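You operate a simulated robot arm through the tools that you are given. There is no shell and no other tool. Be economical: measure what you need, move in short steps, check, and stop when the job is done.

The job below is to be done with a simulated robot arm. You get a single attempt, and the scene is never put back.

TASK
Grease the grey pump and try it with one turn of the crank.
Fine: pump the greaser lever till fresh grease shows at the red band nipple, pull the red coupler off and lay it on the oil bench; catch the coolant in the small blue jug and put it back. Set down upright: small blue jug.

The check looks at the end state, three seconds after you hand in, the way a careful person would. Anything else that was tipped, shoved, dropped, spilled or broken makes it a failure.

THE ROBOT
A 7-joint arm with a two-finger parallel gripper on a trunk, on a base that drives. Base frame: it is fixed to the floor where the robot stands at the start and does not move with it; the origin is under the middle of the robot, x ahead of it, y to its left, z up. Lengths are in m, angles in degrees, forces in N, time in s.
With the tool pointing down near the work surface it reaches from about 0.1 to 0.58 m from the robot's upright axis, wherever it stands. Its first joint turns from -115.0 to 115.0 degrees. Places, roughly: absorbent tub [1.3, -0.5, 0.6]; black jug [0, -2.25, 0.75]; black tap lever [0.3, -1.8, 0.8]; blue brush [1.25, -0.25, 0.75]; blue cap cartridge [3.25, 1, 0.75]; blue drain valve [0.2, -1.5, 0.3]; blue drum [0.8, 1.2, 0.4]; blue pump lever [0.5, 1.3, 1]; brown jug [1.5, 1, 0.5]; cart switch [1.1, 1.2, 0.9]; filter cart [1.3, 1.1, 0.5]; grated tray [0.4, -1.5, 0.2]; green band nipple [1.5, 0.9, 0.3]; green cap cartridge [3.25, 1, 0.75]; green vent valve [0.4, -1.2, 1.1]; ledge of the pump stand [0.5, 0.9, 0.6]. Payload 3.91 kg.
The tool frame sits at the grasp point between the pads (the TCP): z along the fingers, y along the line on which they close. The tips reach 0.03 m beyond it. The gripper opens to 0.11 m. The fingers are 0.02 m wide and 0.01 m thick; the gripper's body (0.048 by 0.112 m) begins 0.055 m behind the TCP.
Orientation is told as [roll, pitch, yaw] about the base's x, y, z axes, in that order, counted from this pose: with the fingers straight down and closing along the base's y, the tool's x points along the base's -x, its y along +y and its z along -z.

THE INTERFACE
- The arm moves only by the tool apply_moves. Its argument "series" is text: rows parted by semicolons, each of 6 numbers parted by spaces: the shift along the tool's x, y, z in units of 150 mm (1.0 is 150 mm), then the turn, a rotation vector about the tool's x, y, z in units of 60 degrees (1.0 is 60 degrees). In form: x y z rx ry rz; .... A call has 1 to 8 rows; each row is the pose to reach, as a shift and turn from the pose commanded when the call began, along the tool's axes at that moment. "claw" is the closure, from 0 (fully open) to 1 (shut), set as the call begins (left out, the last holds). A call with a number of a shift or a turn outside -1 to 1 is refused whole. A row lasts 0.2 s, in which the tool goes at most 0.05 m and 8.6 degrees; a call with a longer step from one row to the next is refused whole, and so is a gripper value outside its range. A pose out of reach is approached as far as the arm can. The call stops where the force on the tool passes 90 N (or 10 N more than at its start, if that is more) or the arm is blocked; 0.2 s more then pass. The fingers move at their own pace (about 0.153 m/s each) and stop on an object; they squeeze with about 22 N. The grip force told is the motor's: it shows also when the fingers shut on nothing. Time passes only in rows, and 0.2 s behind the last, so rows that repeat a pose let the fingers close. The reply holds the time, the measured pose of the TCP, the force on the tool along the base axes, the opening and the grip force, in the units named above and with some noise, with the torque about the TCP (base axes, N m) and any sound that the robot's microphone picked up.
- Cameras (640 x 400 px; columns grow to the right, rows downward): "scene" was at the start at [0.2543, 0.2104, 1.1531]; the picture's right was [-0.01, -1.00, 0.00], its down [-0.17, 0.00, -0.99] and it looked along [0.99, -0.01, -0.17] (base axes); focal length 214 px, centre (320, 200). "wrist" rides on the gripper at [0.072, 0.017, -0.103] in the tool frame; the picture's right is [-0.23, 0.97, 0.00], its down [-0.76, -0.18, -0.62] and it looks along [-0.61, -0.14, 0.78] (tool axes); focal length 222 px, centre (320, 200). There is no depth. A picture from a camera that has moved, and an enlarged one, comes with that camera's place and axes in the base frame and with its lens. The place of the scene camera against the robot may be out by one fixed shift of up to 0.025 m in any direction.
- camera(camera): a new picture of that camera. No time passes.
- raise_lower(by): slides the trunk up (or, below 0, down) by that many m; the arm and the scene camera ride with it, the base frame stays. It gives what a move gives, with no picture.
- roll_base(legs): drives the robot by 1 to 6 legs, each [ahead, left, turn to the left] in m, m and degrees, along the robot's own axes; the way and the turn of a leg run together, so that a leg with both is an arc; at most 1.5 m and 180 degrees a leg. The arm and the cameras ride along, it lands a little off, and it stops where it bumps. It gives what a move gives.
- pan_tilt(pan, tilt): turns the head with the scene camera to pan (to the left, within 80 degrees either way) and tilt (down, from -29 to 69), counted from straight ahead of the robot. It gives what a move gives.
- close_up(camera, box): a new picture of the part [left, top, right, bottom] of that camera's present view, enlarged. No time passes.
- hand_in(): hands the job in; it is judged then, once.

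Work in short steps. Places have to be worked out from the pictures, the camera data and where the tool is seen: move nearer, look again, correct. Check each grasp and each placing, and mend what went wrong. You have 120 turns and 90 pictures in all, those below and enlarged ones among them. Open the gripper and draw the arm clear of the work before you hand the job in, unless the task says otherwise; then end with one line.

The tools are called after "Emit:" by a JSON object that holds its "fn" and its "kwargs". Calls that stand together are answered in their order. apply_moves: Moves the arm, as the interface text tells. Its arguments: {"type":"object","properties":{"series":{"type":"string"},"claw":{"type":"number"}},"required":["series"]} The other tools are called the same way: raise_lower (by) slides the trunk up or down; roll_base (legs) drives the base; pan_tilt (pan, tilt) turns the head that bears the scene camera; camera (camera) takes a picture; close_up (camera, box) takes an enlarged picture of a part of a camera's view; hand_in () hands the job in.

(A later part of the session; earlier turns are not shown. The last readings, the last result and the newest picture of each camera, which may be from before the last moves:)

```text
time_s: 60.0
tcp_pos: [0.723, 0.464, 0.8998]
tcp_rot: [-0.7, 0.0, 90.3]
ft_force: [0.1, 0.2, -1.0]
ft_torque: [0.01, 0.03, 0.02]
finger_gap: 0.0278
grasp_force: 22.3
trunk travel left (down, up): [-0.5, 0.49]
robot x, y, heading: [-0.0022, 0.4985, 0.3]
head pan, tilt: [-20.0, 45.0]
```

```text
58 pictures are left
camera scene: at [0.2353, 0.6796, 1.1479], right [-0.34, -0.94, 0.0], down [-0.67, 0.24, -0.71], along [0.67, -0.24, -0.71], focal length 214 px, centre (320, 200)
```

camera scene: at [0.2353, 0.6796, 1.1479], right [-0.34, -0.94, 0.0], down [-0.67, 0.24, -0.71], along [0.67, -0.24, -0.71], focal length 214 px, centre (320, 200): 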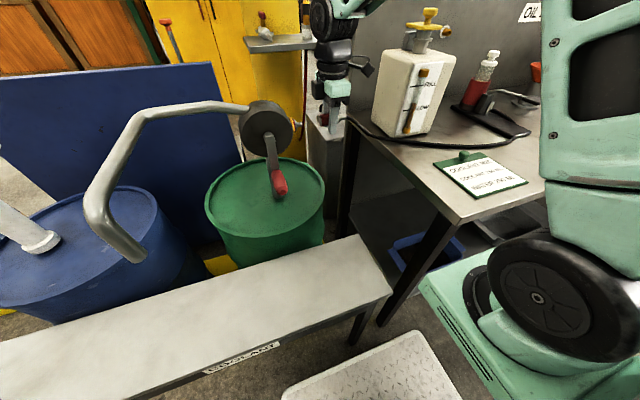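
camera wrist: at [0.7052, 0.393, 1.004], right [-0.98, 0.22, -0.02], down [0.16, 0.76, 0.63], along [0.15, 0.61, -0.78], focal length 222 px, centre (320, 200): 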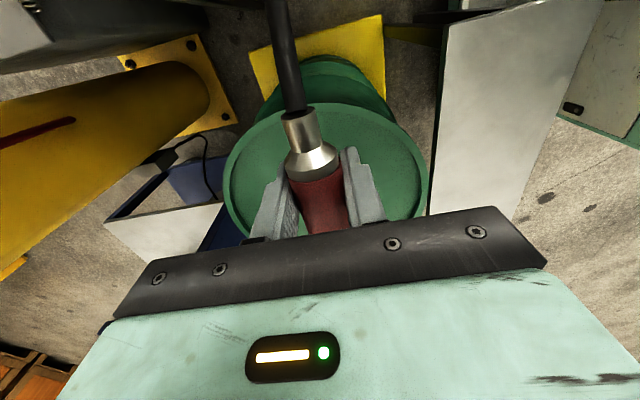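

The pump is standing fine. There's a free strip on the bench's left end between the clipboard (y < 0.22) and the tank (x > 0.71), so I'll carry the coupler to about (0.635, 0.25). First up and back in x.

Emit:
{"fn": "apply_moves", "kwargs": {"series": "0 0.15 -0.15 0 0 0; 0 0.3 -0.3 0 0 0; 0 0.45 -0.4 0 0 0; 0 0.58 -0.4 0 0 0; 0.25 0.58 -0.4 0 0 0; 0.5 0.58 -0.4 0 0 0; 0.75 0.58 -0.4 0 0 0; 0.95 0.58 -0.4 0 0 0"}}

Emit:
{"fn": "camera", "kwargs": {"camera": "wrist"}}

Emit:
{"fn": "camera", "kwargs": {"camera": "scene"}}

```text
time_s: 61.8
tcp_pos: [0.6374, 0.3226, 0.9591]
tcp_rot: [-0.9, 0.0, 90.4]
ft_force: [0.0, 0.2, -0.5]
ft_torque: [-0.01, -0.03, 0.02]
finger_gap: 0.0274
grasp_force: 22.2
trunk travel left (down, up): [-0.5, 0.49]
robot x, y, heading: [-0.0026, 0.4937, 0.5]
head pan, tilt: [-20.0, 45.0]
```

```text
57 pictures are left
camera wrist: at [0.6195, 0.2512, 1.0638], right [-0.98, 0.22, -0.01], down [0.16, 0.76, 0.63], along [0.15, 0.61, -0.78], focal length 222 px, centre (320, 200)
```

wrist: 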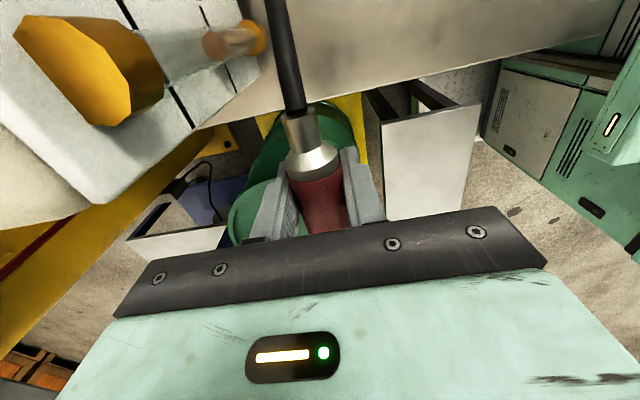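

```text
56 pictures are left
camera scene: at [0.2352, 0.6797, 1.1479], right [-0.34, -0.94, 0.0], down [-0.67, 0.24, -0.71], along [0.67, -0.24, -0.71], focal length 214 px, centre (320, 200)
```

scene: 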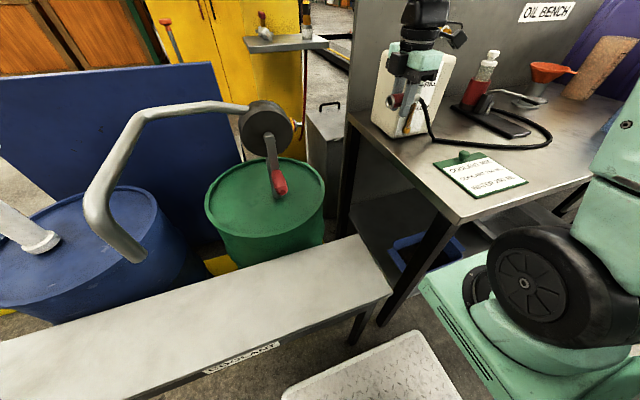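

The sight tube on the tank protrudes to x ≈ 0.67, too close for the gripper there. Instead I'll lay the coupler lengthwise along the strip near the bench's left edge, around (0.50, 0.26), so I'm backing off and turning to yaw 180.

Emit:
{"fn": "apply_moves", "kwargs": {"series": "0 0.2 -0.1 0 0 -0.1; 0 0.4 -0.2 0 0 -0.2; 0 0.55 -0.2 0 0 -0.3; 0 0.7 -0.2 0 0 -0.43; 0 0.8 -0.2 0 0 -0.57; 0 0.85 -0.2 0 0 -0.7; 0 0.9 -0.2 0 0 -0.84; 0 0.9 -0.2 0 0 -0.97"}}

Emit:
{"fn": "apply_moves", "kwargs": {"series": "0 0 0 0 0 -0.13; 0 0 0 0 0 -0.26; 0 0 0 0 0 -0.39; 0 0 0 0 0 -0.52"}}

Emit:
{"fn": "camera", "kwargs": {"camera": "wrist"}}

Emit:
{"fn": "camera", "kwargs": {"camera": "scene"}}

```text
time_s: 63.6
tcp_pos: [0.5019, 0.3216, 0.9858]
tcp_rot: [-0.4, 0.7, 148.7]
ft_force: [-1.5, 0.1, 0.1]
ft_torque: [-0.02, 0.01, -0.03]
finger_gap: 0.0277
grasp_force: 22.2
trunk travel left (down, up): [-0.5, 0.49]
robot x, y, heading: [-0.0012, 0.4962, 0.4]
head pan, tilt: [-20.0, 45.0]
```

```text
time_s: 64.6
tcp_pos: [0.5012, 0.3211, 0.9847]
tcp_rot: [0.2, 0.7, 179.7]
ft_force: [0.8, 0.4, -2.0]
ft_torque: [-0.01, -0.03, 0.0]
finger_gap: 0.0274
grasp_force: 21.7
trunk travel left (down, up): [-0.5, 0.49]
robot x, y, heading: [0.0005, 0.497, 0.4]
head pan, tilt: [-20.0, 45.0]
```

```text
55 pictures are left
camera wrist: at [0.5725, 0.3047, 1.091], right [-0.23, -0.97, 0.0], down [-0.77, 0.18, 0.61], along [-0.6, 0.14, -0.79], focal length 222 px, centre (320, 200)
```

wrist: 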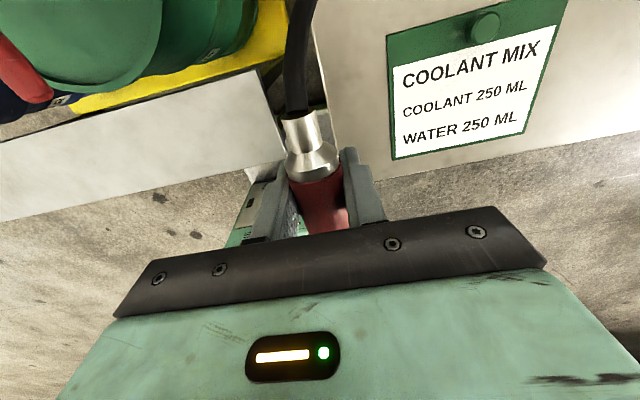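

```text
54 pictures are left
camera scene: at [0.2352, 0.6796, 1.1479], right [-0.34, -0.94, 0.0], down [-0.67, 0.24, -0.71], along [0.67, -0.24, -0.71], focal length 214 px, centre (320, 200)
```

scene: 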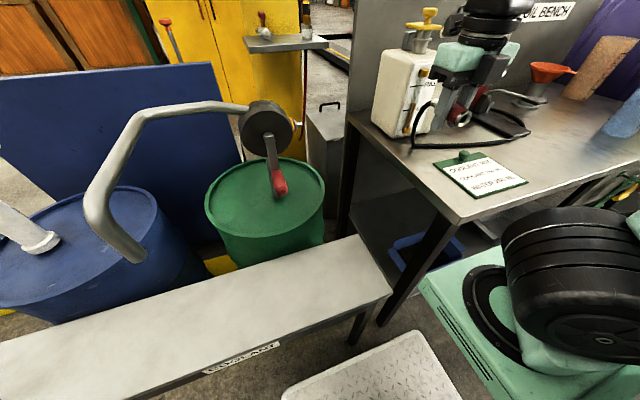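

The clipboard's left edge is at y ≈ 0.24 and the bench's at y ≈ 0.31. I'll place the coupler at (0.53, 0.275), descending carefully.

Emit:
{"fn": "apply_moves", "kwargs": {"series": "0.1 0.15 0 0 0 0; 0.19 0.31 0.1 0 0 0; 0.19 0.31 0.35 0 0 0; 0.19 0.31 0.6 0 0 0; 0.19 0.31 0.8 0 0 0"}}

Emit:
{"fn": "camera", "kwargs": {"camera": "wrist"}}

Emit:
{"fn": "close_up", "kwargs": {"camera": "scene", "box": [380, 60, 560, 230]}}

```text
time_s: 65.8
tcp_pos: [0.5319, 0.2762, 0.8681]
tcp_rot: [0.0, 0.8, 179.8]
ft_force: [0.5, -0.3, -1.1]
ft_torque: [0.02, -0.03, 0.0]
finger_gap: 0.0276
grasp_force: 22.4
out of reach, approached as far as the arm can: row 1, 2, 3
trunk travel left (down, up): [-0.5, 0.49]
robot x, y, heading: [-0.0007, 0.4981, 0.5]
head pan, tilt: [-20.0, 45.0]
```

```text
53 pictures are left
camera wrist: at [0.6024, 0.26, 0.9734], right [-0.23, -0.97, 0.0], down [-0.77, 0.18, 0.61], along [-0.59, 0.14, -0.79], focal length 222 px, centre (320, 200)
```

wrist: 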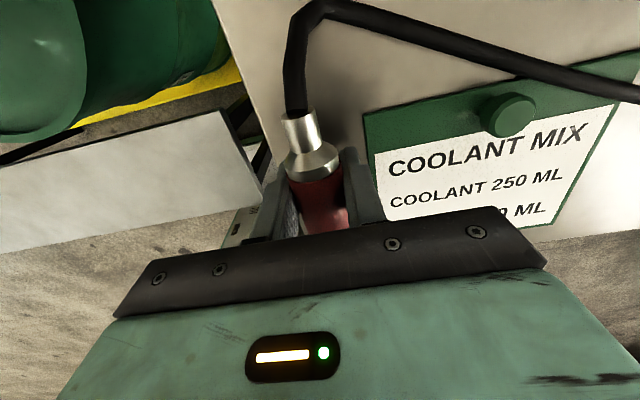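

```text
2.35 times, centred on (470, 145) of scene
camera zoom: at [0.2351, 0.6795, 1.1479], right [-0.34, -0.94, 0.0], down [-0.67, 0.24, -0.71], along [0.67, -0.24, -0.71], focal length 505 px, centre (-33, 329)
```

zoom: 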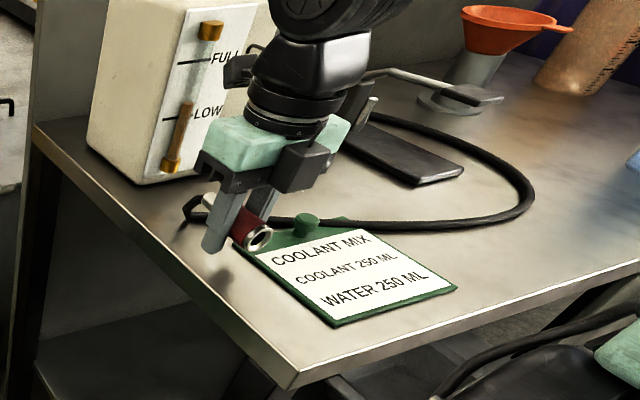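

Position is good. I'll lower slowly until the fingertips touch.

Emit:
{"fn": "apply_moves", "kwargs": {"series": "0 -0.04 0.06 0 0 0; 0 -0.04 0.12 0 0 0; 0 -0.04 0.16 0 0 0"}}

Emit:
{"fn": "close_up", "kwargs": {"camera": "scene", "box": [400, 110, 500, 190]}}

```text
time_s: 66.7
tcp_pos: [0.5319, 0.2814, 0.85]
tcp_rot: [0.4, 1.1, 179.7]
ft_force: [-24.6, 4.5, 80.7]
ft_torque: [1.55, 1.46, 0.18]
finger_gap: 0.0275
grasp_force: 22.0
trunk travel left (down, up): [-0.5, 0.49]
robot x, y, heading: [-0.0009, 0.4943, 0.4]
head pan, tilt: [-20.0, 45.0]
stopped in row 3: the force on the tool passed its limit at 96 N (the readings are from after the stop); the commanded pose is now the measured one
```

```text
5.00 times, centred on (450, 150) of scene
camera zoom: at [0.2321, 0.6804, 1.1495], right [-0.34, -0.94, 0.0], down [-0.66, 0.24, -0.71], along [0.67, -0.24, -0.71], focal length 1072 px, centre (-330, 450)
```

zoom: 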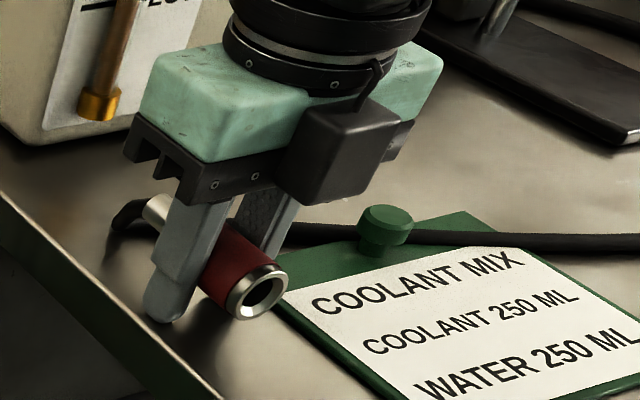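

Contact at z ≈ 0.85. I'll ease up slightly, shift 6 mm away from the clipboard, touch again and release with a small opening.

Emit:
{"fn": "apply_moves", "kwargs": {"series": "0 0 -0.05 0 0 0; 0 -0.04 -0.05 0 0 0; 0 -0.04 -0.02 0 0 0; 0 -0.04 -0.01 0 0 0"}}

Emit:
{"fn": "apply_moves", "kwargs": {"series": "0 0 0 0 0 0; 0 0 0 0 0 0", "claw": 0.62}}

Emit:
{"fn": "close_up", "kwargs": {"camera": "scene", "box": [400, 110, 500, 190]}}

```text
time_s: 67.7
tcp_pos: [0.5332, 0.2866, 0.8511]
tcp_rot: [0.3, 1.2, 179.7]
ft_force: [-6.4, -1.0, 55.0]
ft_torque: [0.91, 0.69, 0.04]
finger_gap: 0.0275
grasp_force: 22.1
trunk travel left (down, up): [-0.5, 0.49]
robot x, y, heading: [-0.0033, 0.4949, 0.1]
head pan, tilt: [-20.0, 45.0]
```

```text
time_s: 68.3
tcp_pos: [0.5342, 0.2853, 0.8495]
tcp_rot: [0.4, 1.3, 179.6]
ft_force: [-7.2, -22.5, 76.3]
ft_torque: [0.79, 0.91, 0.6]
finger_gap: 0.0308
grasp_force: 0.0
trunk travel left (down, up): [-0.5, 0.49]
robot x, y, heading: [-0.0025, 0.4929, 0.3]
head pan, tilt: [-20.0, 45.0]
```

```text
5.00 times, centred on (450, 150) of scene
camera zoom: at [0.233, 0.6792, 1.1488], right [-0.34, -0.94, 0.0], down [-0.66, 0.24, -0.71], along [0.67, -0.24, -0.71], focal length 1072 px, centre (-330, 450)
```

zoom: 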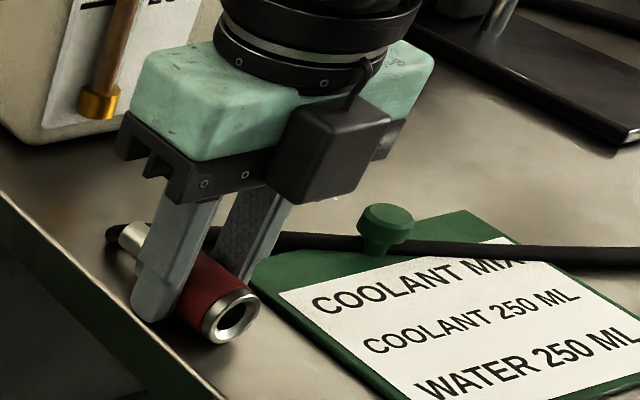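

The coupler rests on the bench, but the fingertips are pressed down too. I'll lift a little so the fingers can part, then draw up.

Emit:
{"fn": "apply_moves", "kwargs": {"series": "0 0 -0.03 0 0 0; 0 0 -0.06 0 0 0; 0 0 -0.06 0 0 0; 0 0 -0.06 0 0 0", "claw": 0.6}}

Emit:
{"fn": "apply_moves", "kwargs": {"series": "0 0 -0.1 0 0 0; 0 0 -0.3 0 0 0; 0 0 -0.6 0 0 0; 0 0 -0.9 0 0 0"}}

Emit:
{"fn": "camera", "kwargs": {"camera": "scene"}}

```text
time_s: 69.3
tcp_pos: [0.534, 0.2868, 0.8565]
tcp_rot: [0.3, 1.1, 179.8]
ft_force: [0.5, 0.6, 0.3]
ft_torque: [0.02, 0.03, -0.01]
finger_gap: 0.0441
grasp_force: 0.0
trunk travel left (down, up): [-0.5, 0.49]
robot x, y, heading: [-0.004, 0.4931, 0.5]
head pan, tilt: [-20.0, 45.0]
```

```text
time_s: 70.3
tcp_pos: [0.5349, 0.2955, 0.9897]
tcp_rot: [0.5, 1.0, 179.5]
ft_force: [-1.1, 0.6, -0.2]
ft_torque: [-0.02, 0.04, -0.04]
finger_gap: 0.0439
grasp_force: 0.1
out of reach, approached as far as the arm can: row 4
trunk travel left (down, up): [-0.5, 0.49]
robot x, y, heading: [-0.0012, 0.4937, 0.4]
head pan, tilt: [-20.0, 45.0]
```

```text
49 pictures are left
camera scene: at [0.2351, 0.6794, 1.1478], right [-0.34, -0.94, 0.0], down [-0.67, 0.24, -0.71], along [0.67, -0.24, -0.71], focal length 214 px, centre (320, 200)
```

scene: 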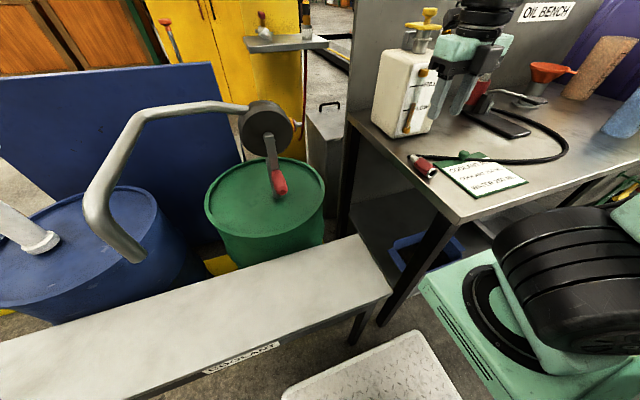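

The coupler lies on the bench with its hose. Next is the jug: I'll raise the trunk, drive right and slightly back, and then set the tool horizontal, pointing at the jug from the side opposite its handle.

Emit:
{"fn": "raise_lower", "kwargs": {"by": 0.2}}

Emit:
{"fn": "roll_base", "kwargs": {"legs": [[-0.1, -0.47, 0]]}}

Emit:
{"fn": "apply_moves", "kwargs": {"series": "0 0.1 0 0 0 0.12; 0 0.2 0 0 0 0.24; 0 0.3 0 0 0 0.36; 0 0.4 0 0 0 0.48; 0 0.5 0 0 0 0.6; 0 0.6 0 0 0 0.72; 0 0.7 0 0 0 0.84; 0 0.8 0 0 0 0.95", "claw": 0}}

Emit:
{"fn": "pan_tilt", "kwargs": {"pan": -40, "tilt": 45}}

Emit:
{"fn": "camera", "kwargs": {"camera": "scene"}}

```text
time_s: 72.4
tcp_pos: [0.5344, 0.2948, 1.1896]
tcp_rot: [0.5, 1.1, 179.4]
ft_force: [-0.5, -0.4, 0.5]
ft_torque: [-0.03, -0.02, 0.01]
finger_gap: 0.0435
grasp_force: 0.0
trunk travel left (down, up): [-0.7, 0.29]
robot x, y, heading: [-0.0006, 0.4929, 0.3]
head pan, tilt: [-20.0, 45.0]
```

```text
time_s: 75.3
tcp_pos: [0.4341, -0.1764, 1.1899]
tcp_rot: [0.5, 0.9, 179.5]
ft_force: [-0.3, 0.4, -0.8]
ft_torque: [-0.01, -0.01, -0.02]
finger_gap: 0.0443
grasp_force: 0.1
trunk travel left (down, up): [-0.7, 0.29]
robot x, y, heading: [-0.1058, 0.025, 0.5]
head pan, tilt: [-20.0, 45.0]
```

```text
time_s: 77.1
tcp_pos: [0.4344, -0.2965, 1.1901]
tcp_rot: [-0.6, 0.9, 122.4]
ft_force: [-0.7, 0.5, -0.5]
ft_torque: [-0.03, -0.05, 0.01]
finger_gap: 0.1102
grasp_force: 0.1
trunk travel left (down, up): [-0.7, 0.29]
robot x, y, heading: [-0.1025, 0.0245, 0.2]
head pan, tilt: [-20.0, 45.0]
```

```text
time_s: 77.9
tcp_pos: [0.4344, -0.2969, 1.1916]
tcp_rot: [-0.6, 0.9, 122.5]
ft_force: [0.1, 0.6, -0.4]
ft_torque: [0.02, 0.06, 0.02]
finger_gap: 0.11
grasp_force: 0.0
trunk travel left (down, up): [-0.7, 0.29]
robot x, y, heading: [-0.0977, 0.0248, 0.4]
head pan, tilt: [-40.0, 45.0]
```

```text
48 pictures are left
camera scene: at [0.1216, 0.1834, 1.3479], right [-0.64, -0.77, 0.0], down [-0.54, 0.45, -0.71], along [0.54, -0.45, -0.71], focal length 214 px, centre (320, 200)
```

scene: 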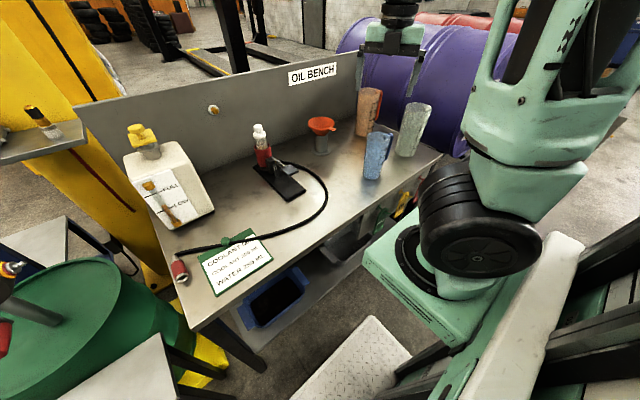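

The bench looks tidy. I'll take a wrist view to locate the jug and its handle precisely.

Emit:
{"fn": "camera", "kwargs": {"camera": "wrist"}}

Emit:
{"fn": "close_up", "kwargs": {"camera": "scene", "box": [320, 80, 448, 200]}}

```text
47 pictures are left
camera wrist: at [0.4568, -0.3646, 1.2959], right [-0.94, -0.33, -0.01], down [-0.27, 0.74, 0.61], along [-0.19, 0.58, -0.79], focal length 222 px, centre (320, 200)
```

wrist: 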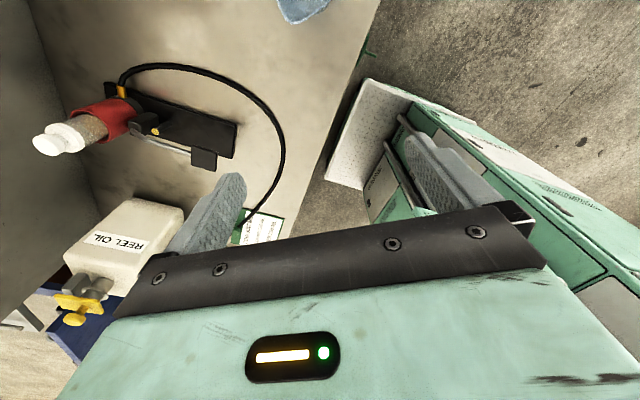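

```text
3.33 times, centred on (384, 140) of scene
camera zoom: at [0.1216, 0.1834, 1.3479], right [-0.64, -0.77, 0.0], down [-0.54, 0.45, -0.71], along [0.54, -0.45, -0.71], focal length 715 px, centre (107, 400)
```

zoom: 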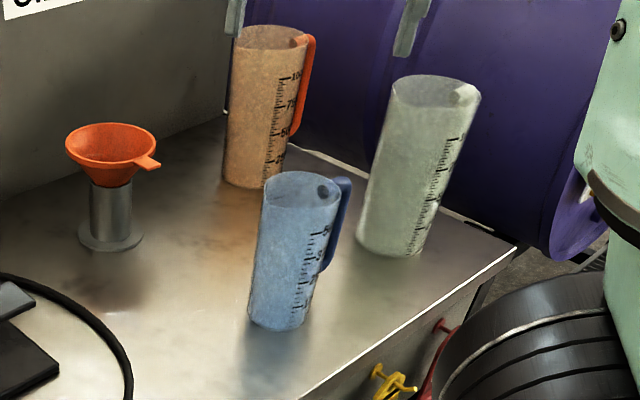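

The jug's handle points to about (-0.5, -0.86), so I'll grasp with the tool horizontal along -y and fingers closing along x. I'll yaw to 90 and then pitch up in the air, away from the jug.

Emit:
{"fn": "apply_moves", "kwargs": {"series": "-0.08 -0.13 0 0 0 0.13; -0.16 -0.27 0 0 0 0.27; -0.24 -0.4 0 0 0 0.41; -0.3 -0.53 0 0 0 0.54"}}

Emit:
{"fn": "apply_moves", "kwargs": {"series": "0 0 0 0 0.125 0; 0 0 0 0 0.25 0; 0 0 0 0 0.375 0; 0 0 0 0 0.5 0; 0 0 0 0 0.625 0; 0 0 0 0 0.75 0; 0 0 0 0 0.875 0; 0 0 0 0 1 0"}}

Emit:
{"fn": "apply_moves", "kwargs": {"series": "0 0 0 0 0.125 0; 0 0 0 0 0.25 0; 0 0 0 0 0.375 0; 0 0 0 0 0.5 0"}}

Emit:
{"fn": "camera", "kwargs": {"camera": "wrist"}}

```text
time_s: 78.9
tcp_pos: [0.477, -0.218, 1.1904]
tcp_rot: [-1.1, 0.4, 90.0]
ft_force: [0.6, 0.1, -0.1]
ft_torque: [0.0, 0.01, 0.02]
finger_gap: 0.1101
grasp_force: 0.0
trunk travel left (down, up): [-0.7, 0.29]
robot x, y, heading: [-0.1015, 0.0211, 0.3]
head pan, tilt: [-40.0, 45.0]
```

```text
time_s: 80.7
tcp_pos: [0.4767, -0.2165, 1.19]
tcp_rot: [-2.1, 60.7, 88.3]
ft_force: [-0.6, -1.0, -0.2]
ft_torque: [0.01, -0.01, 0.0]
finger_gap: 0.11
grasp_force: 0.0
trunk travel left (down, up): [-0.7, 0.29]
robot x, y, heading: [-0.1005, 0.0234, 0.2]
head pan, tilt: [-40.0, 45.0]
```

```text
time_s: 81.7
tcp_pos: [0.4774, -0.2155, 1.1915]
tcp_rot: [-120.1, 88.9, -30.1]
ft_force: [-0.2, -0.4, -1.0]
ft_torque: [0.0, -0.01, 0.01]
finger_gap: 0.1102
grasp_force: 0.1
trunk travel left (down, up): [-0.7, 0.29]
robot x, y, heading: [-0.1007, 0.0236, 0.2]
head pan, tilt: [-40.0, 45.0]
```

```text
45 pictures are left
camera wrist: at [0.4589, -0.1104, 1.2628], right [-0.97, 0.0, -0.24], down [0.19, 0.62, -0.76], along [0.15, -0.79, -0.6], focal length 222 px, centre (320, 200)
```

wrist: 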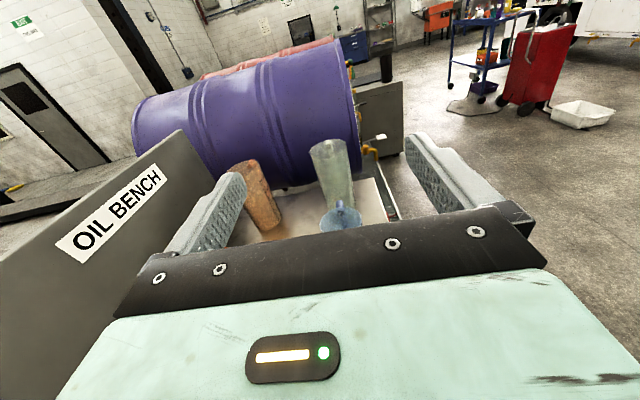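

The jug's rim is at about (0.486, -0.417) with the handle behind it. I'll lower the trunk in two parts and check.

Emit:
{"fn": "raise_lower", "kwargs": {"by": -0.2}}

Emit:
{"fn": "camera", "kwargs": {"camera": "scene"}}

Emit:
{"fn": "camera", "kwargs": {"camera": "wrist"}}

```text
time_s: 83.9
tcp_pos: [0.4786, -0.2146, 0.9915]
tcp_rot: [-116.1, 88.9, -25.8]
ft_force: [0.4, -0.2, 0.8]
ft_torque: [0.02, -0.02, 0.0]
finger_gap: 0.1096
grasp_force: 0.0
trunk travel left (down, up): [-0.5, 0.49]
robot x, y, heading: [-0.0991, 0.0208, 0.3]
head pan, tilt: [-40.0, 45.0]
```

```text
44 pictures are left
camera scene: at [0.1215, 0.1833, 1.1479], right [-0.64, -0.77, 0.0], down [-0.54, 0.45, -0.71], along [0.54, -0.45, -0.71], focal length 214 px, centre (320, 200)
```

scene: 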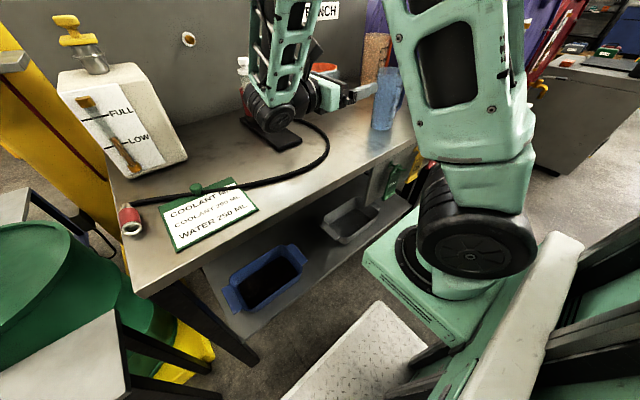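

```text
43 pictures are left
camera wrist: at [0.4592, -0.1105, 1.0629], right [-0.97, 0.0, -0.24], down [0.19, 0.62, -0.76], along [0.15, -0.79, -0.6], focal length 222 px, centre (320, 200)
```

wrist: 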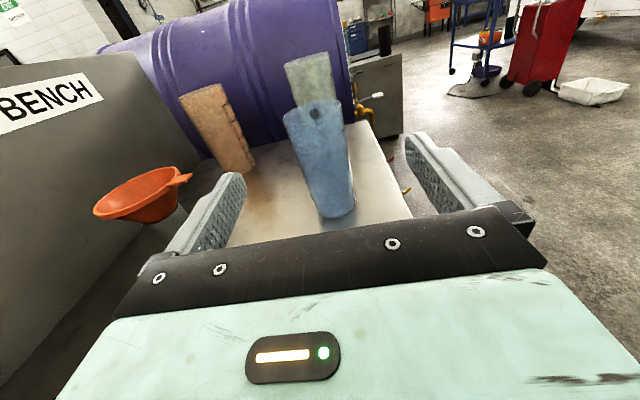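

I'll lower to the gripping height (z ≈ 0.905), align x to 0.49, and approach part way.

Emit:
{"fn": "raise_lower", "kwargs": {"by": -0.085}}

Emit:
{"fn": "apply_moves", "kwargs": {"series": "0 -0.08 0.1 0 0 0; 0 -0.08 0.3 0 0 0; 0 -0.08 0.5 0 0 0"}}

Emit:
{"fn": "camera", "kwargs": {"camera": "wrist"}}

```text
time_s: 85.1
tcp_pos: [0.4767, -0.2151, 0.9061]
tcp_rot: [-116.0, 88.9, -25.8]
ft_force: [-0.7, 0.6, 0.0]
ft_torque: [0.02, 0.04, -0.01]
finger_gap: 0.1102
grasp_force: 0.1
trunk travel left (down, up): [-0.415, 0.575]
robot x, y, heading: [-0.1064, 0.0236, 0.1]
head pan, tilt: [-40.0, 45.0]
```

```text
time_s: 85.9
tcp_pos: [0.4892, -0.2911, 0.9063]
tcp_rot: [-115.3, 88.8, -25.1]
ft_force: [0.3, 0.0, -0.6]
ft_torque: [0.04, -0.02, 0.01]
finger_gap: 0.1103
grasp_force: 0.1
trunk travel left (down, up): [-0.415, 0.575]
robot x, y, heading: [-0.1027, 0.0214, 0.6]
head pan, tilt: [-40.0, 45.0]
```

```text
42 pictures are left
camera wrist: at [0.4713, -0.1866, 0.9784], right [-0.97, 0.0, -0.24], down [0.19, 0.62, -0.76], along [0.15, -0.79, -0.6], focal length 222 px, centre (320, 200)
```

wrist: 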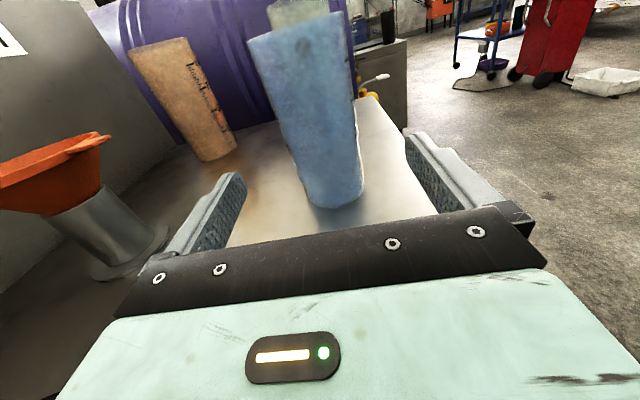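

The jug is centred between the fingers. I'll advance slowly to its axis and close.

Emit:
{"fn": "apply_moves", "kwargs": {"series": "0 0 0.15 0 0 0; 0 0 0.3 0 0 0; 0 0 0.45 0 0 0; 0 0 0.6 0 0 0; 0 0 0.74 0 0 0"}}

Emit:
{"fn": "camera", "kwargs": {"camera": "wrist"}}

```text
time_s: 87.1
tcp_pos: [0.4906, -0.402, 0.9059]
tcp_rot: [-116.8, 88.9, -26.7]
ft_force: [0.0, 0.6, -0.8]
ft_torque: [0.03, -0.03, -0.04]
finger_gap: 0.1099
grasp_force: 0.1
trunk travel left (down, up): [-0.415, 0.575]
robot x, y, heading: [-0.101, 0.0214, 0.3]
head pan, tilt: [-40.0, 45.0]
```

```text
41 pictures are left
camera wrist: at [0.4715, -0.2968, 0.9782], right [-0.97, 0.0, -0.24], down [0.19, 0.62, -0.76], along [0.15, -0.79, -0.6], focal length 222 px, centre (320, 200)
```

wrist: 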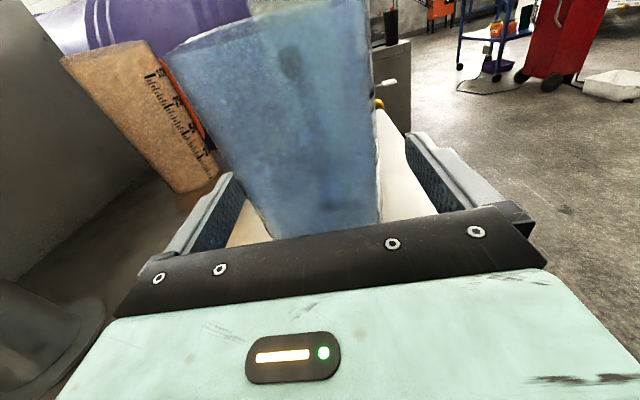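

The jug is well inside the fingers, so I'll close gently and check.

Emit:
{"fn": "apply_moves", "kwargs": {"series": "0 0 0 0 0 0; 0 0 0 0 0 0; 0 0 0 0 0 0", "claw": 1}}

Emit:
{"fn": "apply_moves", "kwargs": {"series": "0.05 0 0 0 0 0; 0.15 0 0 0 0 0; 0.3 0 0 0 0 0; 0.4 0 0 0 0 0"}}

Emit:
{"fn": "camera", "kwargs": {"camera": "wrist"}}

Emit:
{"fn": "camera", "kwargs": {"camera": "scene"}}

```text
time_s: 87.9
tcp_pos: [0.4886, -0.4013, 0.9066]
tcp_rot: [-116.9, 89.0, -26.7]
ft_force: [0.2, -1.5, 2.4]
ft_torque: [-0.09, 0.06, 0.01]
finger_gap: 0.0739
grasp_force: 21.6
trunk travel left (down, up): [-0.415, 0.575]
robot x, y, heading: [-0.1031, 0.0256, 0.2]
head pan, tilt: [-40.0, 45.0]
```

```text
time_s: 88.9
tcp_pos: [0.4903, -0.4003, 0.9678]
tcp_rot: [-115.3, 88.8, -25.3]
ft_force: [1.2, 0.8, -0.8]
ft_torque: [-0.01, 0.01, 0.01]
finger_gap: 0.0741
grasp_force: 21.1
trunk travel left (down, up): [-0.415, 0.575]
robot x, y, heading: [-0.1045, 0.0227, 0.0]
head pan, tilt: [-40.0, 45.0]
```

```text
40 pictures are left
camera wrist: at [0.4712, -0.2965, 1.0399], right [-0.97, 0.0, -0.24], down [0.19, 0.62, -0.76], along [0.15, -0.79, -0.6], focal length 222 px, centre (320, 200)
```

wrist: 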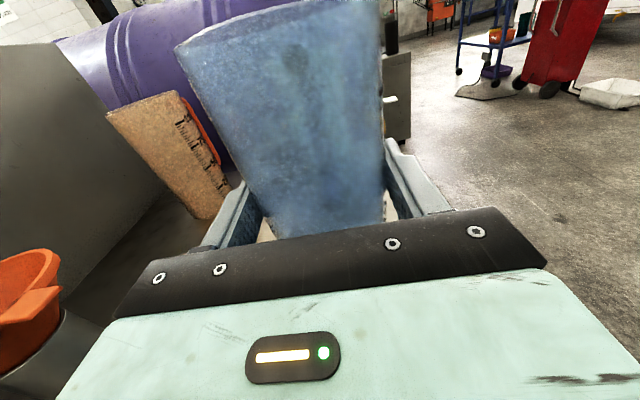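

```text
39 pictures are left
camera scene: at [0.1216, 0.1833, 1.0628], right [-0.64, -0.77, 0.0], down [-0.54, 0.45, -0.71], along [0.54, -0.45, -0.71], focal length 214 px, centre (320, 200)
```

scene: 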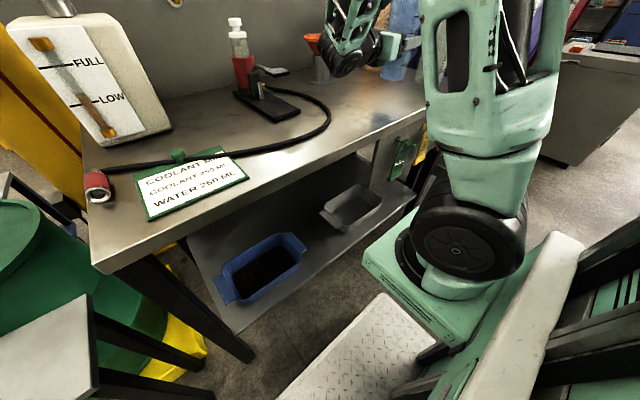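

The jug is held firmly at a 74 mm gap (its rest pose had TCP (0.489, -0.401, 0.907)). I'll back off, turn the base left 90° so the tool points at the ledge, and then approach under the spout.

Emit:
{"fn": "roll_base", "kwargs": {"legs": [[-0.4, 0, 0], [0, 0, 90]]}}

Emit:
{"fn": "raise_lower", "kwargs": {"by": -0.2}}

Emit:
{"fn": "pan_tilt", "kwargs": {"pan": -50, "tilt": 25}}

Emit:
{"fn": "camera", "kwargs": {"camera": "scene"}}

Emit:
{"fn": "camera", "kwargs": {"camera": "wrist"}}

```text
time_s: 95.1
tcp_pos: [-0.0499, 0.5991, 0.9678]
tcp_rot: [-115.8, 88.9, 62.6]
ft_force: [0.0, 0.2, -0.9]
ft_torque: [0.01, 0.0, 0.01]
finger_gap: 0.0739
grasp_force: 22.0
trunk travel left (down, up): [-0.415, 0.575]
robot x, y, heading: [-0.4908, 0.0193, 88.9]
head pan, tilt: [-40.0, 45.0]
```

```text
time_s: 97.3
tcp_pos: [-0.0487, 0.5983, 0.7679]
tcp_rot: [-116.0, 88.9, 62.6]
ft_force: [0.2, 0.5, 0.1]
ft_torque: [0.01, -0.02, 0.02]
finger_gap: 0.0739
grasp_force: 22.5
trunk travel left (down, up): [-0.215, 0.775]
robot x, y, heading: [-0.4935, 0.0221, 88.6]
head pan, tilt: [-40.0, 45.0]
```

```text
time_s: 98.1
tcp_pos: [-0.0492, 0.5981, 0.7686]
tcp_rot: [-116.0, 88.9, 62.4]
ft_force: [-0.6, -0.4, -2.4]
ft_torque: [0.02, 0.0, 0.02]
finger_gap: 0.074
grasp_force: 22.0
trunk travel left (down, up): [-0.215, 0.775]
robot x, y, heading: [-0.4875, 0.0171, 88.6]
head pan, tilt: [-50.0, 25.0]
```

```text
38 pictures are left
camera scene: at [-0.6007, 0.2303, 0.8934], right [0.63, -0.78, 0.0], down [-0.33, -0.27, -0.91], along [0.71, 0.57, -0.42], focal length 214 px, centre (320, 200)
```

scene: 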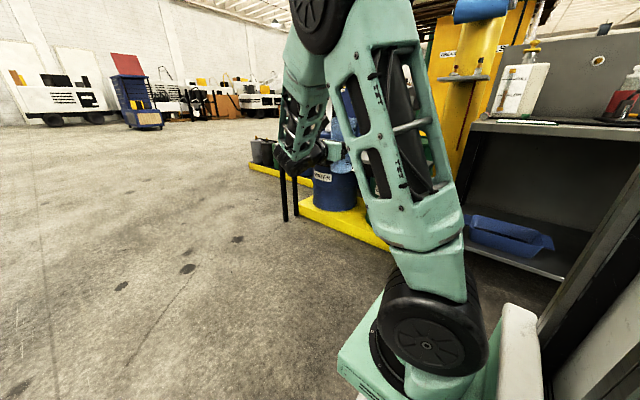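

```text
37 pictures are left
camera wrist: at [-0.1534, 0.5839, 0.8397], right [-0.02, -0.97, -0.24], down [-0.61, 0.21, -0.76], along [0.79, 0.13, -0.6], focal length 222 px, centre (320, 200)
```

wrist: 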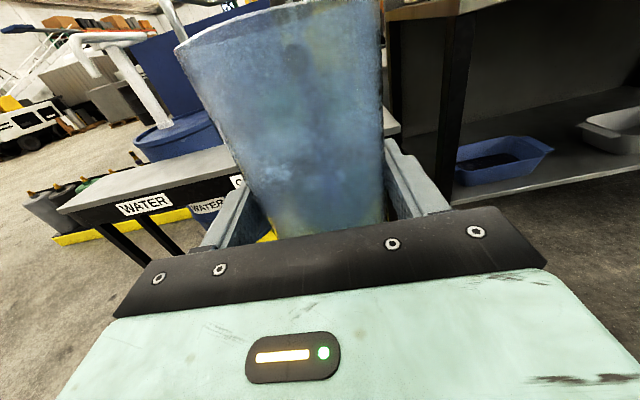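

The left bay is labelled WATER, and the grey spout is over the COOLANT bay. I'll drive nearer, stopping short of the spout, and look.

Emit:
{"fn": "roll_base", "kwargs": {"legs": [[0.26, -0.26, 1.4]]}}

Emit:
{"fn": "camera", "kwargs": {"camera": "wrist"}}

Emit:
{"fn": "pan_tilt", "kwargs": {"pan": -35, "tilt": 20}}

Emit:
{"fn": "camera", "kwargs": {"camera": "scene"}}

```text
time_s: 100.5
tcp_pos: [0.1972, 0.8701, 0.7682]
tcp_rot: [-115.9, 88.8, 64.3]
ft_force: [0.4, -0.4, -0.8]
ft_torque: [-0.02, 0.0, 0.01]
finger_gap: 0.0739
grasp_force: 21.3
trunk travel left (down, up): [-0.215, 0.775]
robot x, y, heading: [-0.2254, 0.2811, 90.1]
head pan, tilt: [-50.0, 25.0]
```

```text
36 pictures are left
camera wrist: at [0.0937, 0.8529, 0.8397], right [0.0, -0.97, -0.24], down [-0.62, 0.19, -0.76], along [0.79, 0.15, -0.6], focal length 222 px, centre (320, 200)
```

wrist: 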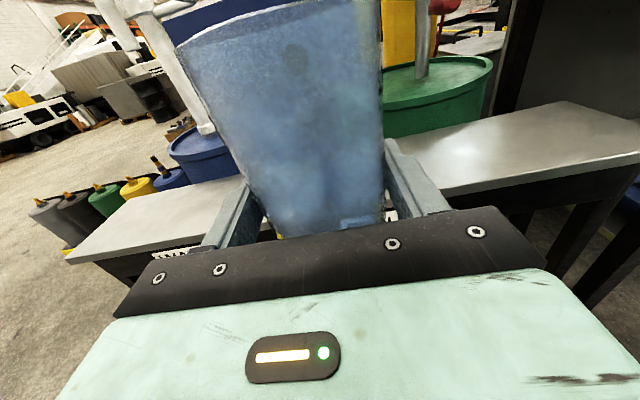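

```text
time_s: 101.2
tcp_pos: [0.1977, 0.8704, 0.7673]
tcp_rot: [-115.8, 89.0, 64.3]
ft_force: [0.3, 0.2, -0.9]
ft_torque: [-0.04, 0.0, -0.03]
finger_gap: 0.0738
grasp_force: 22.2
trunk travel left (down, up): [-0.215, 0.775]
robot x, y, heading: [-0.2273, 0.2791, 90.5]
head pan, tilt: [-35.0, 20.0]
```

```text
35 pictures are left
camera scene: at [-0.3602, 0.5029, 0.9015], right [0.82, -0.57, 0.0], down [-0.19, -0.28, -0.94], along [0.53, 0.77, -0.34], focal length 214 px, centre (320, 200)
```

scene: 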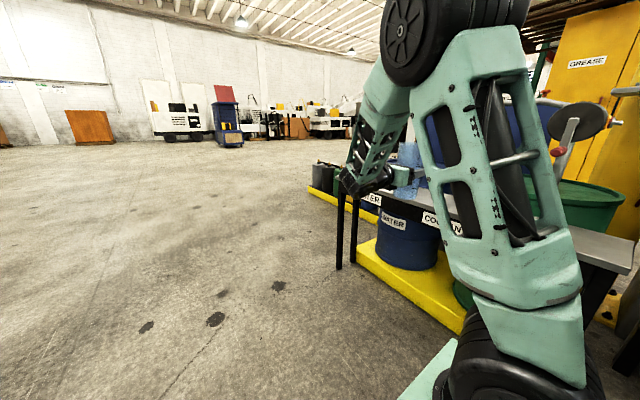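

By triangulation the spout mouth is ≈ (0.463, 0.862, 0.87) and the ledge top is at ≈ 0.60. I'll lower so the rim clears the spout, then slide in under it.

Emit:
{"fn": "raise_lower", "kwargs": {"by": -0.045}}

Emit:
{"fn": "roll_base", "kwargs": {"legs": [[-0.008, -0.2, 0]]}}

Emit:
{"fn": "camera", "kwargs": {"camera": "wrist"}}

Emit:
{"fn": "camera", "kwargs": {"camera": "scene"}}

```text
time_s: 102.1
tcp_pos: [0.1981, 0.87, 0.723]
tcp_rot: [-116.1, 89.0, 64.2]
ft_force: [0.8, 0.5, -0.9]
ft_torque: [-0.03, 0.05, 0.0]
finger_gap: 0.0738
grasp_force: 22.1
trunk travel left (down, up): [-0.17, 0.82]
robot x, y, heading: [-0.2264, 0.2829, 90.6]
head pan, tilt: [-35.0, 20.0]
```

```text
time_s: 103.7
tcp_pos: [0.3964, 0.861, 0.7213]
tcp_rot: [-115.9, 88.9, 64.0]
ft_force: [-0.4, 0.4, -0.3]
ft_torque: [-0.01, -0.04, 0.0]
finger_gap: 0.0739
grasp_force: 22.2
trunk travel left (down, up): [-0.17, 0.82]
robot x, y, heading: [-0.0299, 0.2713, 90.2]
head pan, tilt: [-35.0, 20.0]
```

```text
34 pictures are left
camera wrist: at [0.2923, 0.8441, 0.7946], right [0.0, -0.97, -0.24], down [-0.62, 0.19, -0.76], along [0.79, 0.15, -0.6], focal length 222 px, centre (320, 200)
```

wrist: 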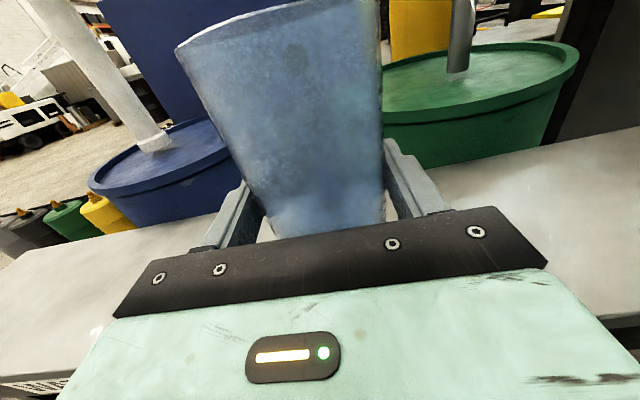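

```text
33 pictures are left
camera scene: at [-0.1636, 0.4967, 0.8565], right [0.82, -0.57, 0.0], down [-0.2, -0.28, -0.94], along [0.54, 0.77, -0.34], focal length 214 px, centre (320, 200)
```

scene: 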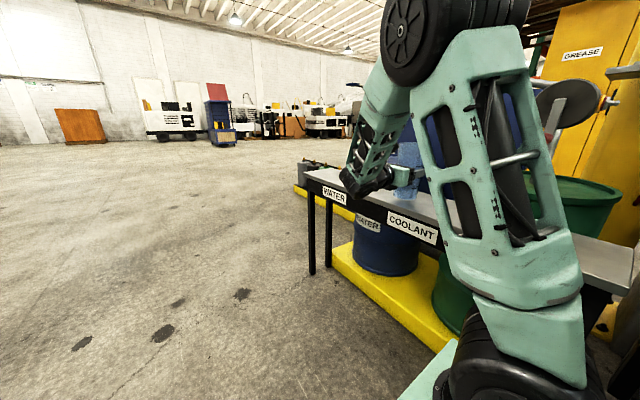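

Everything is clear so far. I'll advance the last 6.5 cm with the arm, then lower gently to the ledge.

Emit:
{"fn": "apply_moves", "kwargs": {"series": "0 0 0.15 0 0 0; 0 0 0.3 0 0 0; 0 0 0.44 0 0 0; -0.08 0 0.44 0 0 0; -0.15 0 0.44 0 0 0; -0.19 0 0.44 0 0 0"}}

```text
time_s: 105.1
tcp_pos: [0.4633, 0.8609, 0.696]
tcp_rot: [-121.6, 88.8, 58.2]
ft_force: [-0.6, 2.0, 19.9]
ft_torque: [-0.06, -0.16, 0.0]
finger_gap: 0.0738
grasp_force: 21.8
trunk travel left (down, up): [-0.17, 0.82]
robot x, y, heading: [-0.0344, 0.2731, 90.2]
head pan, tilt: [-35.0, 20.0]
```

Contact at 20 N, so the jug stands on the ledge. I'll release and withdraw straight back.

Emit:
{"fn": "apply_moves", "kwargs": {"series": "0.01 0 0 0 0 0; 0.01 0 0 0 0 0; 0.01 0 0 0 0 0", "claw": 0}}

Emit:
{"fn": "apply_moves", "kwargs": {"series": "0 0 -0.2 0 0 0; 0 0 -0.4 0 0 0; 0 0 -0.6 0 0 0; 0 0 -0.8 0 0 0"}}

Emit:
{"fn": "roll_base", "kwargs": {"legs": [[0, 0.2, 0]]}}

Emit:
{"fn": "camera", "kwargs": {"camera": "wrist"}}

```text
time_s: 105.9
tcp_pos: [0.4628, 0.8608, 0.6961]
tcp_rot: [-115.0, 89.0, 64.9]
ft_force: [-0.5, 0.3, 0.0]
ft_torque: [-0.01, -0.01, 0.01]
finger_gap: 0.1099
grasp_force: 0.1
trunk travel left (down, up): [-0.17, 0.82]
robot x, y, heading: [-0.0282, 0.2722, 90.2]
head pan, tilt: [-35.0, 20.0]
```

```text
time_s: 106.9
tcp_pos: [0.3433, 0.8616, 0.6959]
tcp_rot: [-116.9, 88.8, 62.9]
ft_force: [-0.4, 0.4, 0.4]
ft_torque: [-0.01, 0.0, 0.01]
finger_gap: 0.1102
grasp_force: 0.1
trunk travel left (down, up): [-0.17, 0.82]
robot x, y, heading: [-0.0354, 0.2716, 90.2]
head pan, tilt: [-35.0, 20.0]
```

```text
time_s: 108.5
tcp_pos: [0.1439, 0.8617, 0.6967]
tcp_rot: [-115.9, 88.8, 63.9]
ft_force: [-0.5, 0.6, 0.5]
ft_torque: [-0.02, 0.0, 0.02]
finger_gap: 0.1102
grasp_force: 0.0
trunk travel left (down, up): [-0.17, 0.82]
robot x, y, heading: [-0.2297, 0.2731, 90.0]
head pan, tilt: [-35.0, 20.0]
```

```text
32 pictures are left
camera wrist: at [0.0402, 0.8443, 0.7676], right [0.0, -0.97, -0.24], down [-0.62, 0.19, -0.76], along [0.79, 0.15, -0.6], focal length 222 px, centre (320, 200)
```

wrist: 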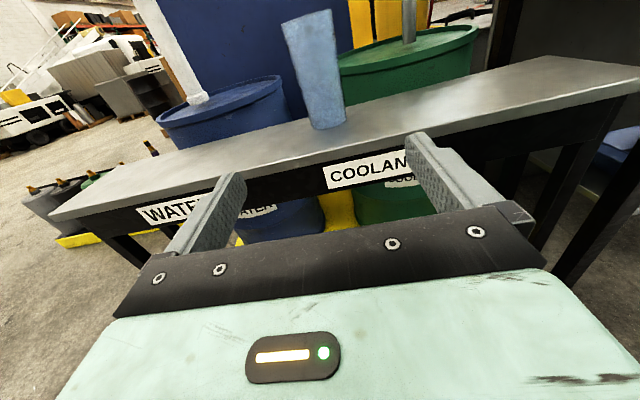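

The jug stands upright on the ledge. I'll raise the trunk to see the spout against the jug's mouth.

Emit:
{"fn": "raise_lower", "kwargs": {"by": 0.3}}

Emit:
{"fn": "camera", "kwargs": {"camera": "wrist"}}

```text
time_s: 111.5
tcp_pos: [0.1438, 0.8601, 0.9942]
tcp_rot: [-116.0, 88.9, 63.6]
ft_force: [-0.8, -0.6, -0.4]
ft_torque: [0.04, -0.01, -0.03]
finger_gap: 0.1098
grasp_force: 0.0
trunk travel left (down, up): [-0.47, 0.52]
robot x, y, heading: [-0.2322, 0.273, 89.9]
head pan, tilt: [-35.0, 20.0]
```

```text
31 pictures are left
camera wrist: at [0.0402, 0.8443, 1.0676], right [0.0, -0.97, -0.24], down [-0.62, 0.19, -0.76], along [0.79, 0.15, -0.6], focal length 222 px, centre (320, 200)
```

wrist: 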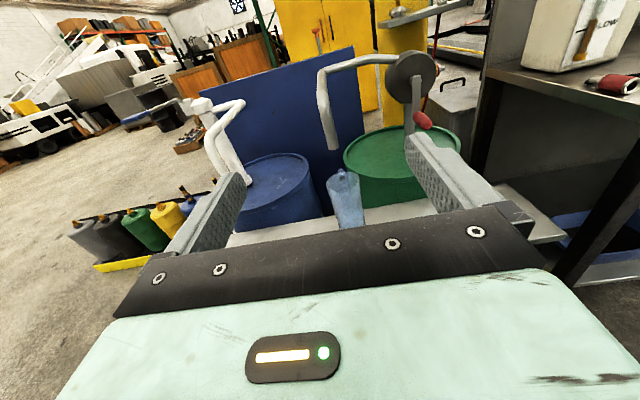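

Laterally the rim sits right under the mouth; I'll check the depth from a side view later. Now I'll turn the base back to heading 0 and stand in front of the pump, a bit back.

Emit:
{"fn": "roll_base", "kwargs": {"legs": [[0, 0, -90], [0.05, 0.3, 0]]}}

Emit:
{"fn": "pan_tilt", "kwargs": {"pan": 15, "tilt": 30}}

Emit:
{"fn": "camera", "kwargs": {"camera": "scene"}}

```text
time_s: 117.3
tcp_pos: [0.4086, 0.2081, 0.9956]
tcp_rot: [-116.0, 88.9, -25.4]
ft_force: [-0.2, -0.1, 0.5]
ft_torque: [-0.01, -0.03, 0.02]
finger_gap: 0.1102
grasp_force: 0.1
trunk travel left (down, up): [-0.47, 0.52]
robot x, y, heading: [-0.1838, 0.5745, 0.9]
head pan, tilt: [-35.0, 20.0]
```

```text
time_s: 118.5
tcp_pos: [0.4092, 0.2085, 0.9943]
tcp_rot: [-116.0, 88.9, -25.3]
ft_force: [-0.4, -0.2, 0.5]
ft_torque: [0.01, 0.0, -0.03]
finger_gap: 0.1102
grasp_force: 0.1
trunk travel left (down, up): [-0.47, 0.52]
robot x, y, heading: [-0.1854, 0.574, 0.9]
head pan, tilt: [15.0, 30.0]
```

```text
30 pictures are left
camera scene: at [0.0606, 0.8113, 1.1405], right [0.27, -0.96, 0.0], down [-0.48, -0.14, -0.87], along [0.83, 0.24, -0.5], focal length 214 px, centre (320, 200)
```

scene: 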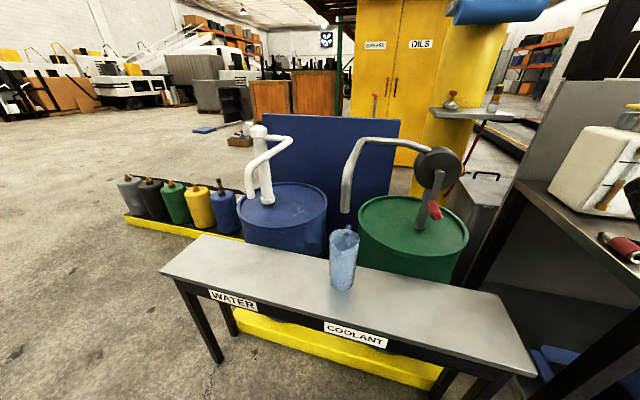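

From here the jug seems perhaps 1–2 cm too far in x relative to the mouth. I need a cross view to be sure, so I'll move right and look along +y.

Emit:
{"fn": "roll_base", "kwargs": {"legs": [[0.1, -0.4, -0.9]]}}

Emit:
{"fn": "pan_tilt", "kwargs": {"pan": 52, "tilt": 28}}

Emit:
{"fn": "close_up", "kwargs": {"camera": "scene", "box": [220, 100, 420, 300]}}

```text
time_s: 121.0
tcp_pos: [0.5119, -0.1844, 0.9958]
tcp_rot: [-115.9, 88.9, -25.7]
ft_force: [-0.2, -1.1, 0.4]
ft_torque: [0.0, 0.02, -0.02]
finger_gap: 0.11
grasp_force: 0.0
trunk travel left (down, up): [-0.47, 0.52]
robot x, y, heading: [-0.0788, 0.1853, 0.2]
head pan, tilt: [15.0, 30.0]
```

```text
time_s: 122.0
tcp_pos: [0.5133, -0.1835, 0.9955]
tcp_rot: [-115.9, 88.9, -25.7]
ft_force: [-1.2, -0.2, 0.1]
ft_torque: [0.0, -0.03, 0.02]
finger_gap: 0.1099
grasp_force: 0.1
trunk travel left (down, up): [-0.47, 0.52]
robot x, y, heading: [-0.0798, 0.1878, 0.5]
head pan, tilt: [52.0, 28.0]
```

```text
2.00 times, centred on (320, 200) of scene
camera zoom: at [0.1374, 0.47, 1.1437], right [0.79, -0.61, 0.0], down [-0.29, -0.37, -0.88], along [0.54, 0.7, -0.47], focal length 429 px, centre (320, 200)
```

zoom: 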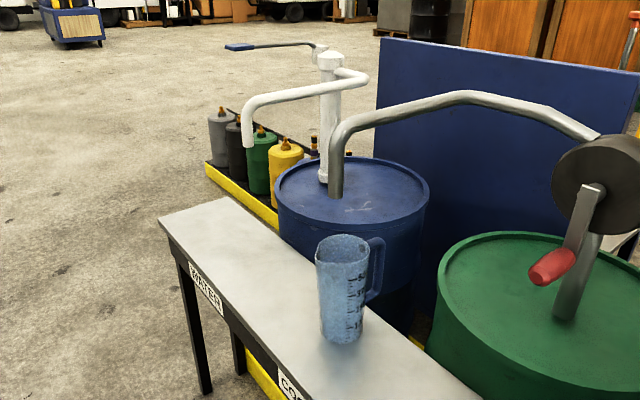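

The cross view shows the mouth over the rim within about 8 mm, which is good. Now I'll return to stand before the pump and turn the tool to point along +x for the crank.

Emit:
{"fn": "roll_base", "kwargs": {"legs": [[-0.1, 0.4, 0]]}}

Emit:
{"fn": "apply_moves", "kwargs": {"series": "0 0 -0.12 0.125 0 0; 0 0 -0.25 0.25 0 0; 0 0 -0.37 0.375 0 0; 0 0 -0.5 0.5 0 0; 0 0 -0.62 0.625 0 0; 0 0 -0.75 0.75 0 0; 0 0 -0.87 0.875 0 0; 0 0 -1 1 0 0"}}

Emit:
{"fn": "apply_moves", "kwargs": {"series": "0 0 0 0.125 0 0; 0 0 0 0.25 0 0; 0 0 0 0.375 0 0; 0 0 0 0.5 0 0"}}

Emit:
{"fn": "camera", "kwargs": {"camera": "wrist"}}

```text
time_s: 124.6
tcp_pos: [0.4096, 0.214, 0.9957]
tcp_rot: [-116.1, 88.9, -26.2]
ft_force: [0.3, 0.2, 0.0]
ft_torque: [0.0, 0.01, -0.04]
finger_gap: 0.1102
grasp_force: 0.1
trunk travel left (down, up): [-0.47, 0.52]
robot x, y, heading: [-0.1814, 0.5896, 0.3]
head pan, tilt: [52.0, 28.0]
```

```text
time_s: 126.4
tcp_pos: [0.4712, 0.3663, 1.0264]
tcp_rot: [-176.6, 88.8, -26.7]
ft_force: [-0.2, 0.3, 0.6]
ft_torque: [-0.01, -0.01, 0.02]
finger_gap: 0.1101
grasp_force: 0.1
out of reach, approached as far as the arm can: row 5, 6, 7, 8
trunk travel left (down, up): [-0.47, 0.52]
robot x, y, heading: [-0.1794, 0.5852, 0.1]
head pan, tilt: [52.0, 28.0]
```

```text
time_s: 127.4
tcp_pos: [0.4811, 0.4597, 1.05]
tcp_rot: [102.8, 89.6, -79.5]
ft_force: [0.6, -0.5, 0.1]
ft_torque: [-0.02, 0.01, 0.03]
finger_gap: 0.1101
grasp_force: 0.0
out of reach, approached as far as the arm can: row 1, 2, 3, 4
trunk travel left (down, up): [-0.47, 0.52]
robot x, y, heading: [-0.1777, 0.5893, 0.3]
head pan, tilt: [52.0, 28.0]
```

```text
28 pictures are left
camera wrist: at [0.3775, 0.4494, 1.1236], right [-0.04, -0.97, -0.22], down [-0.61, 0.2, -0.76], along [0.79, 0.1, -0.61], focal length 222 px, centre (320, 200)
```

wrist: 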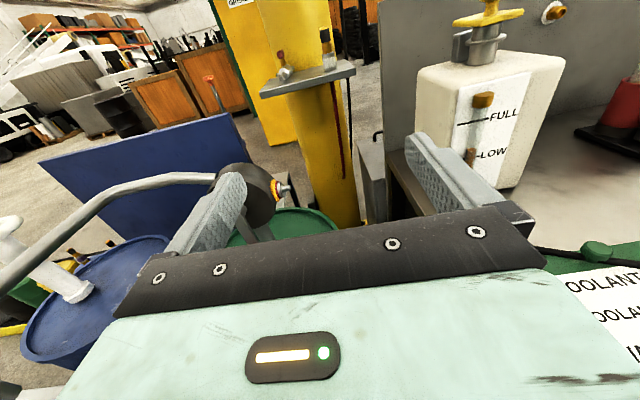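

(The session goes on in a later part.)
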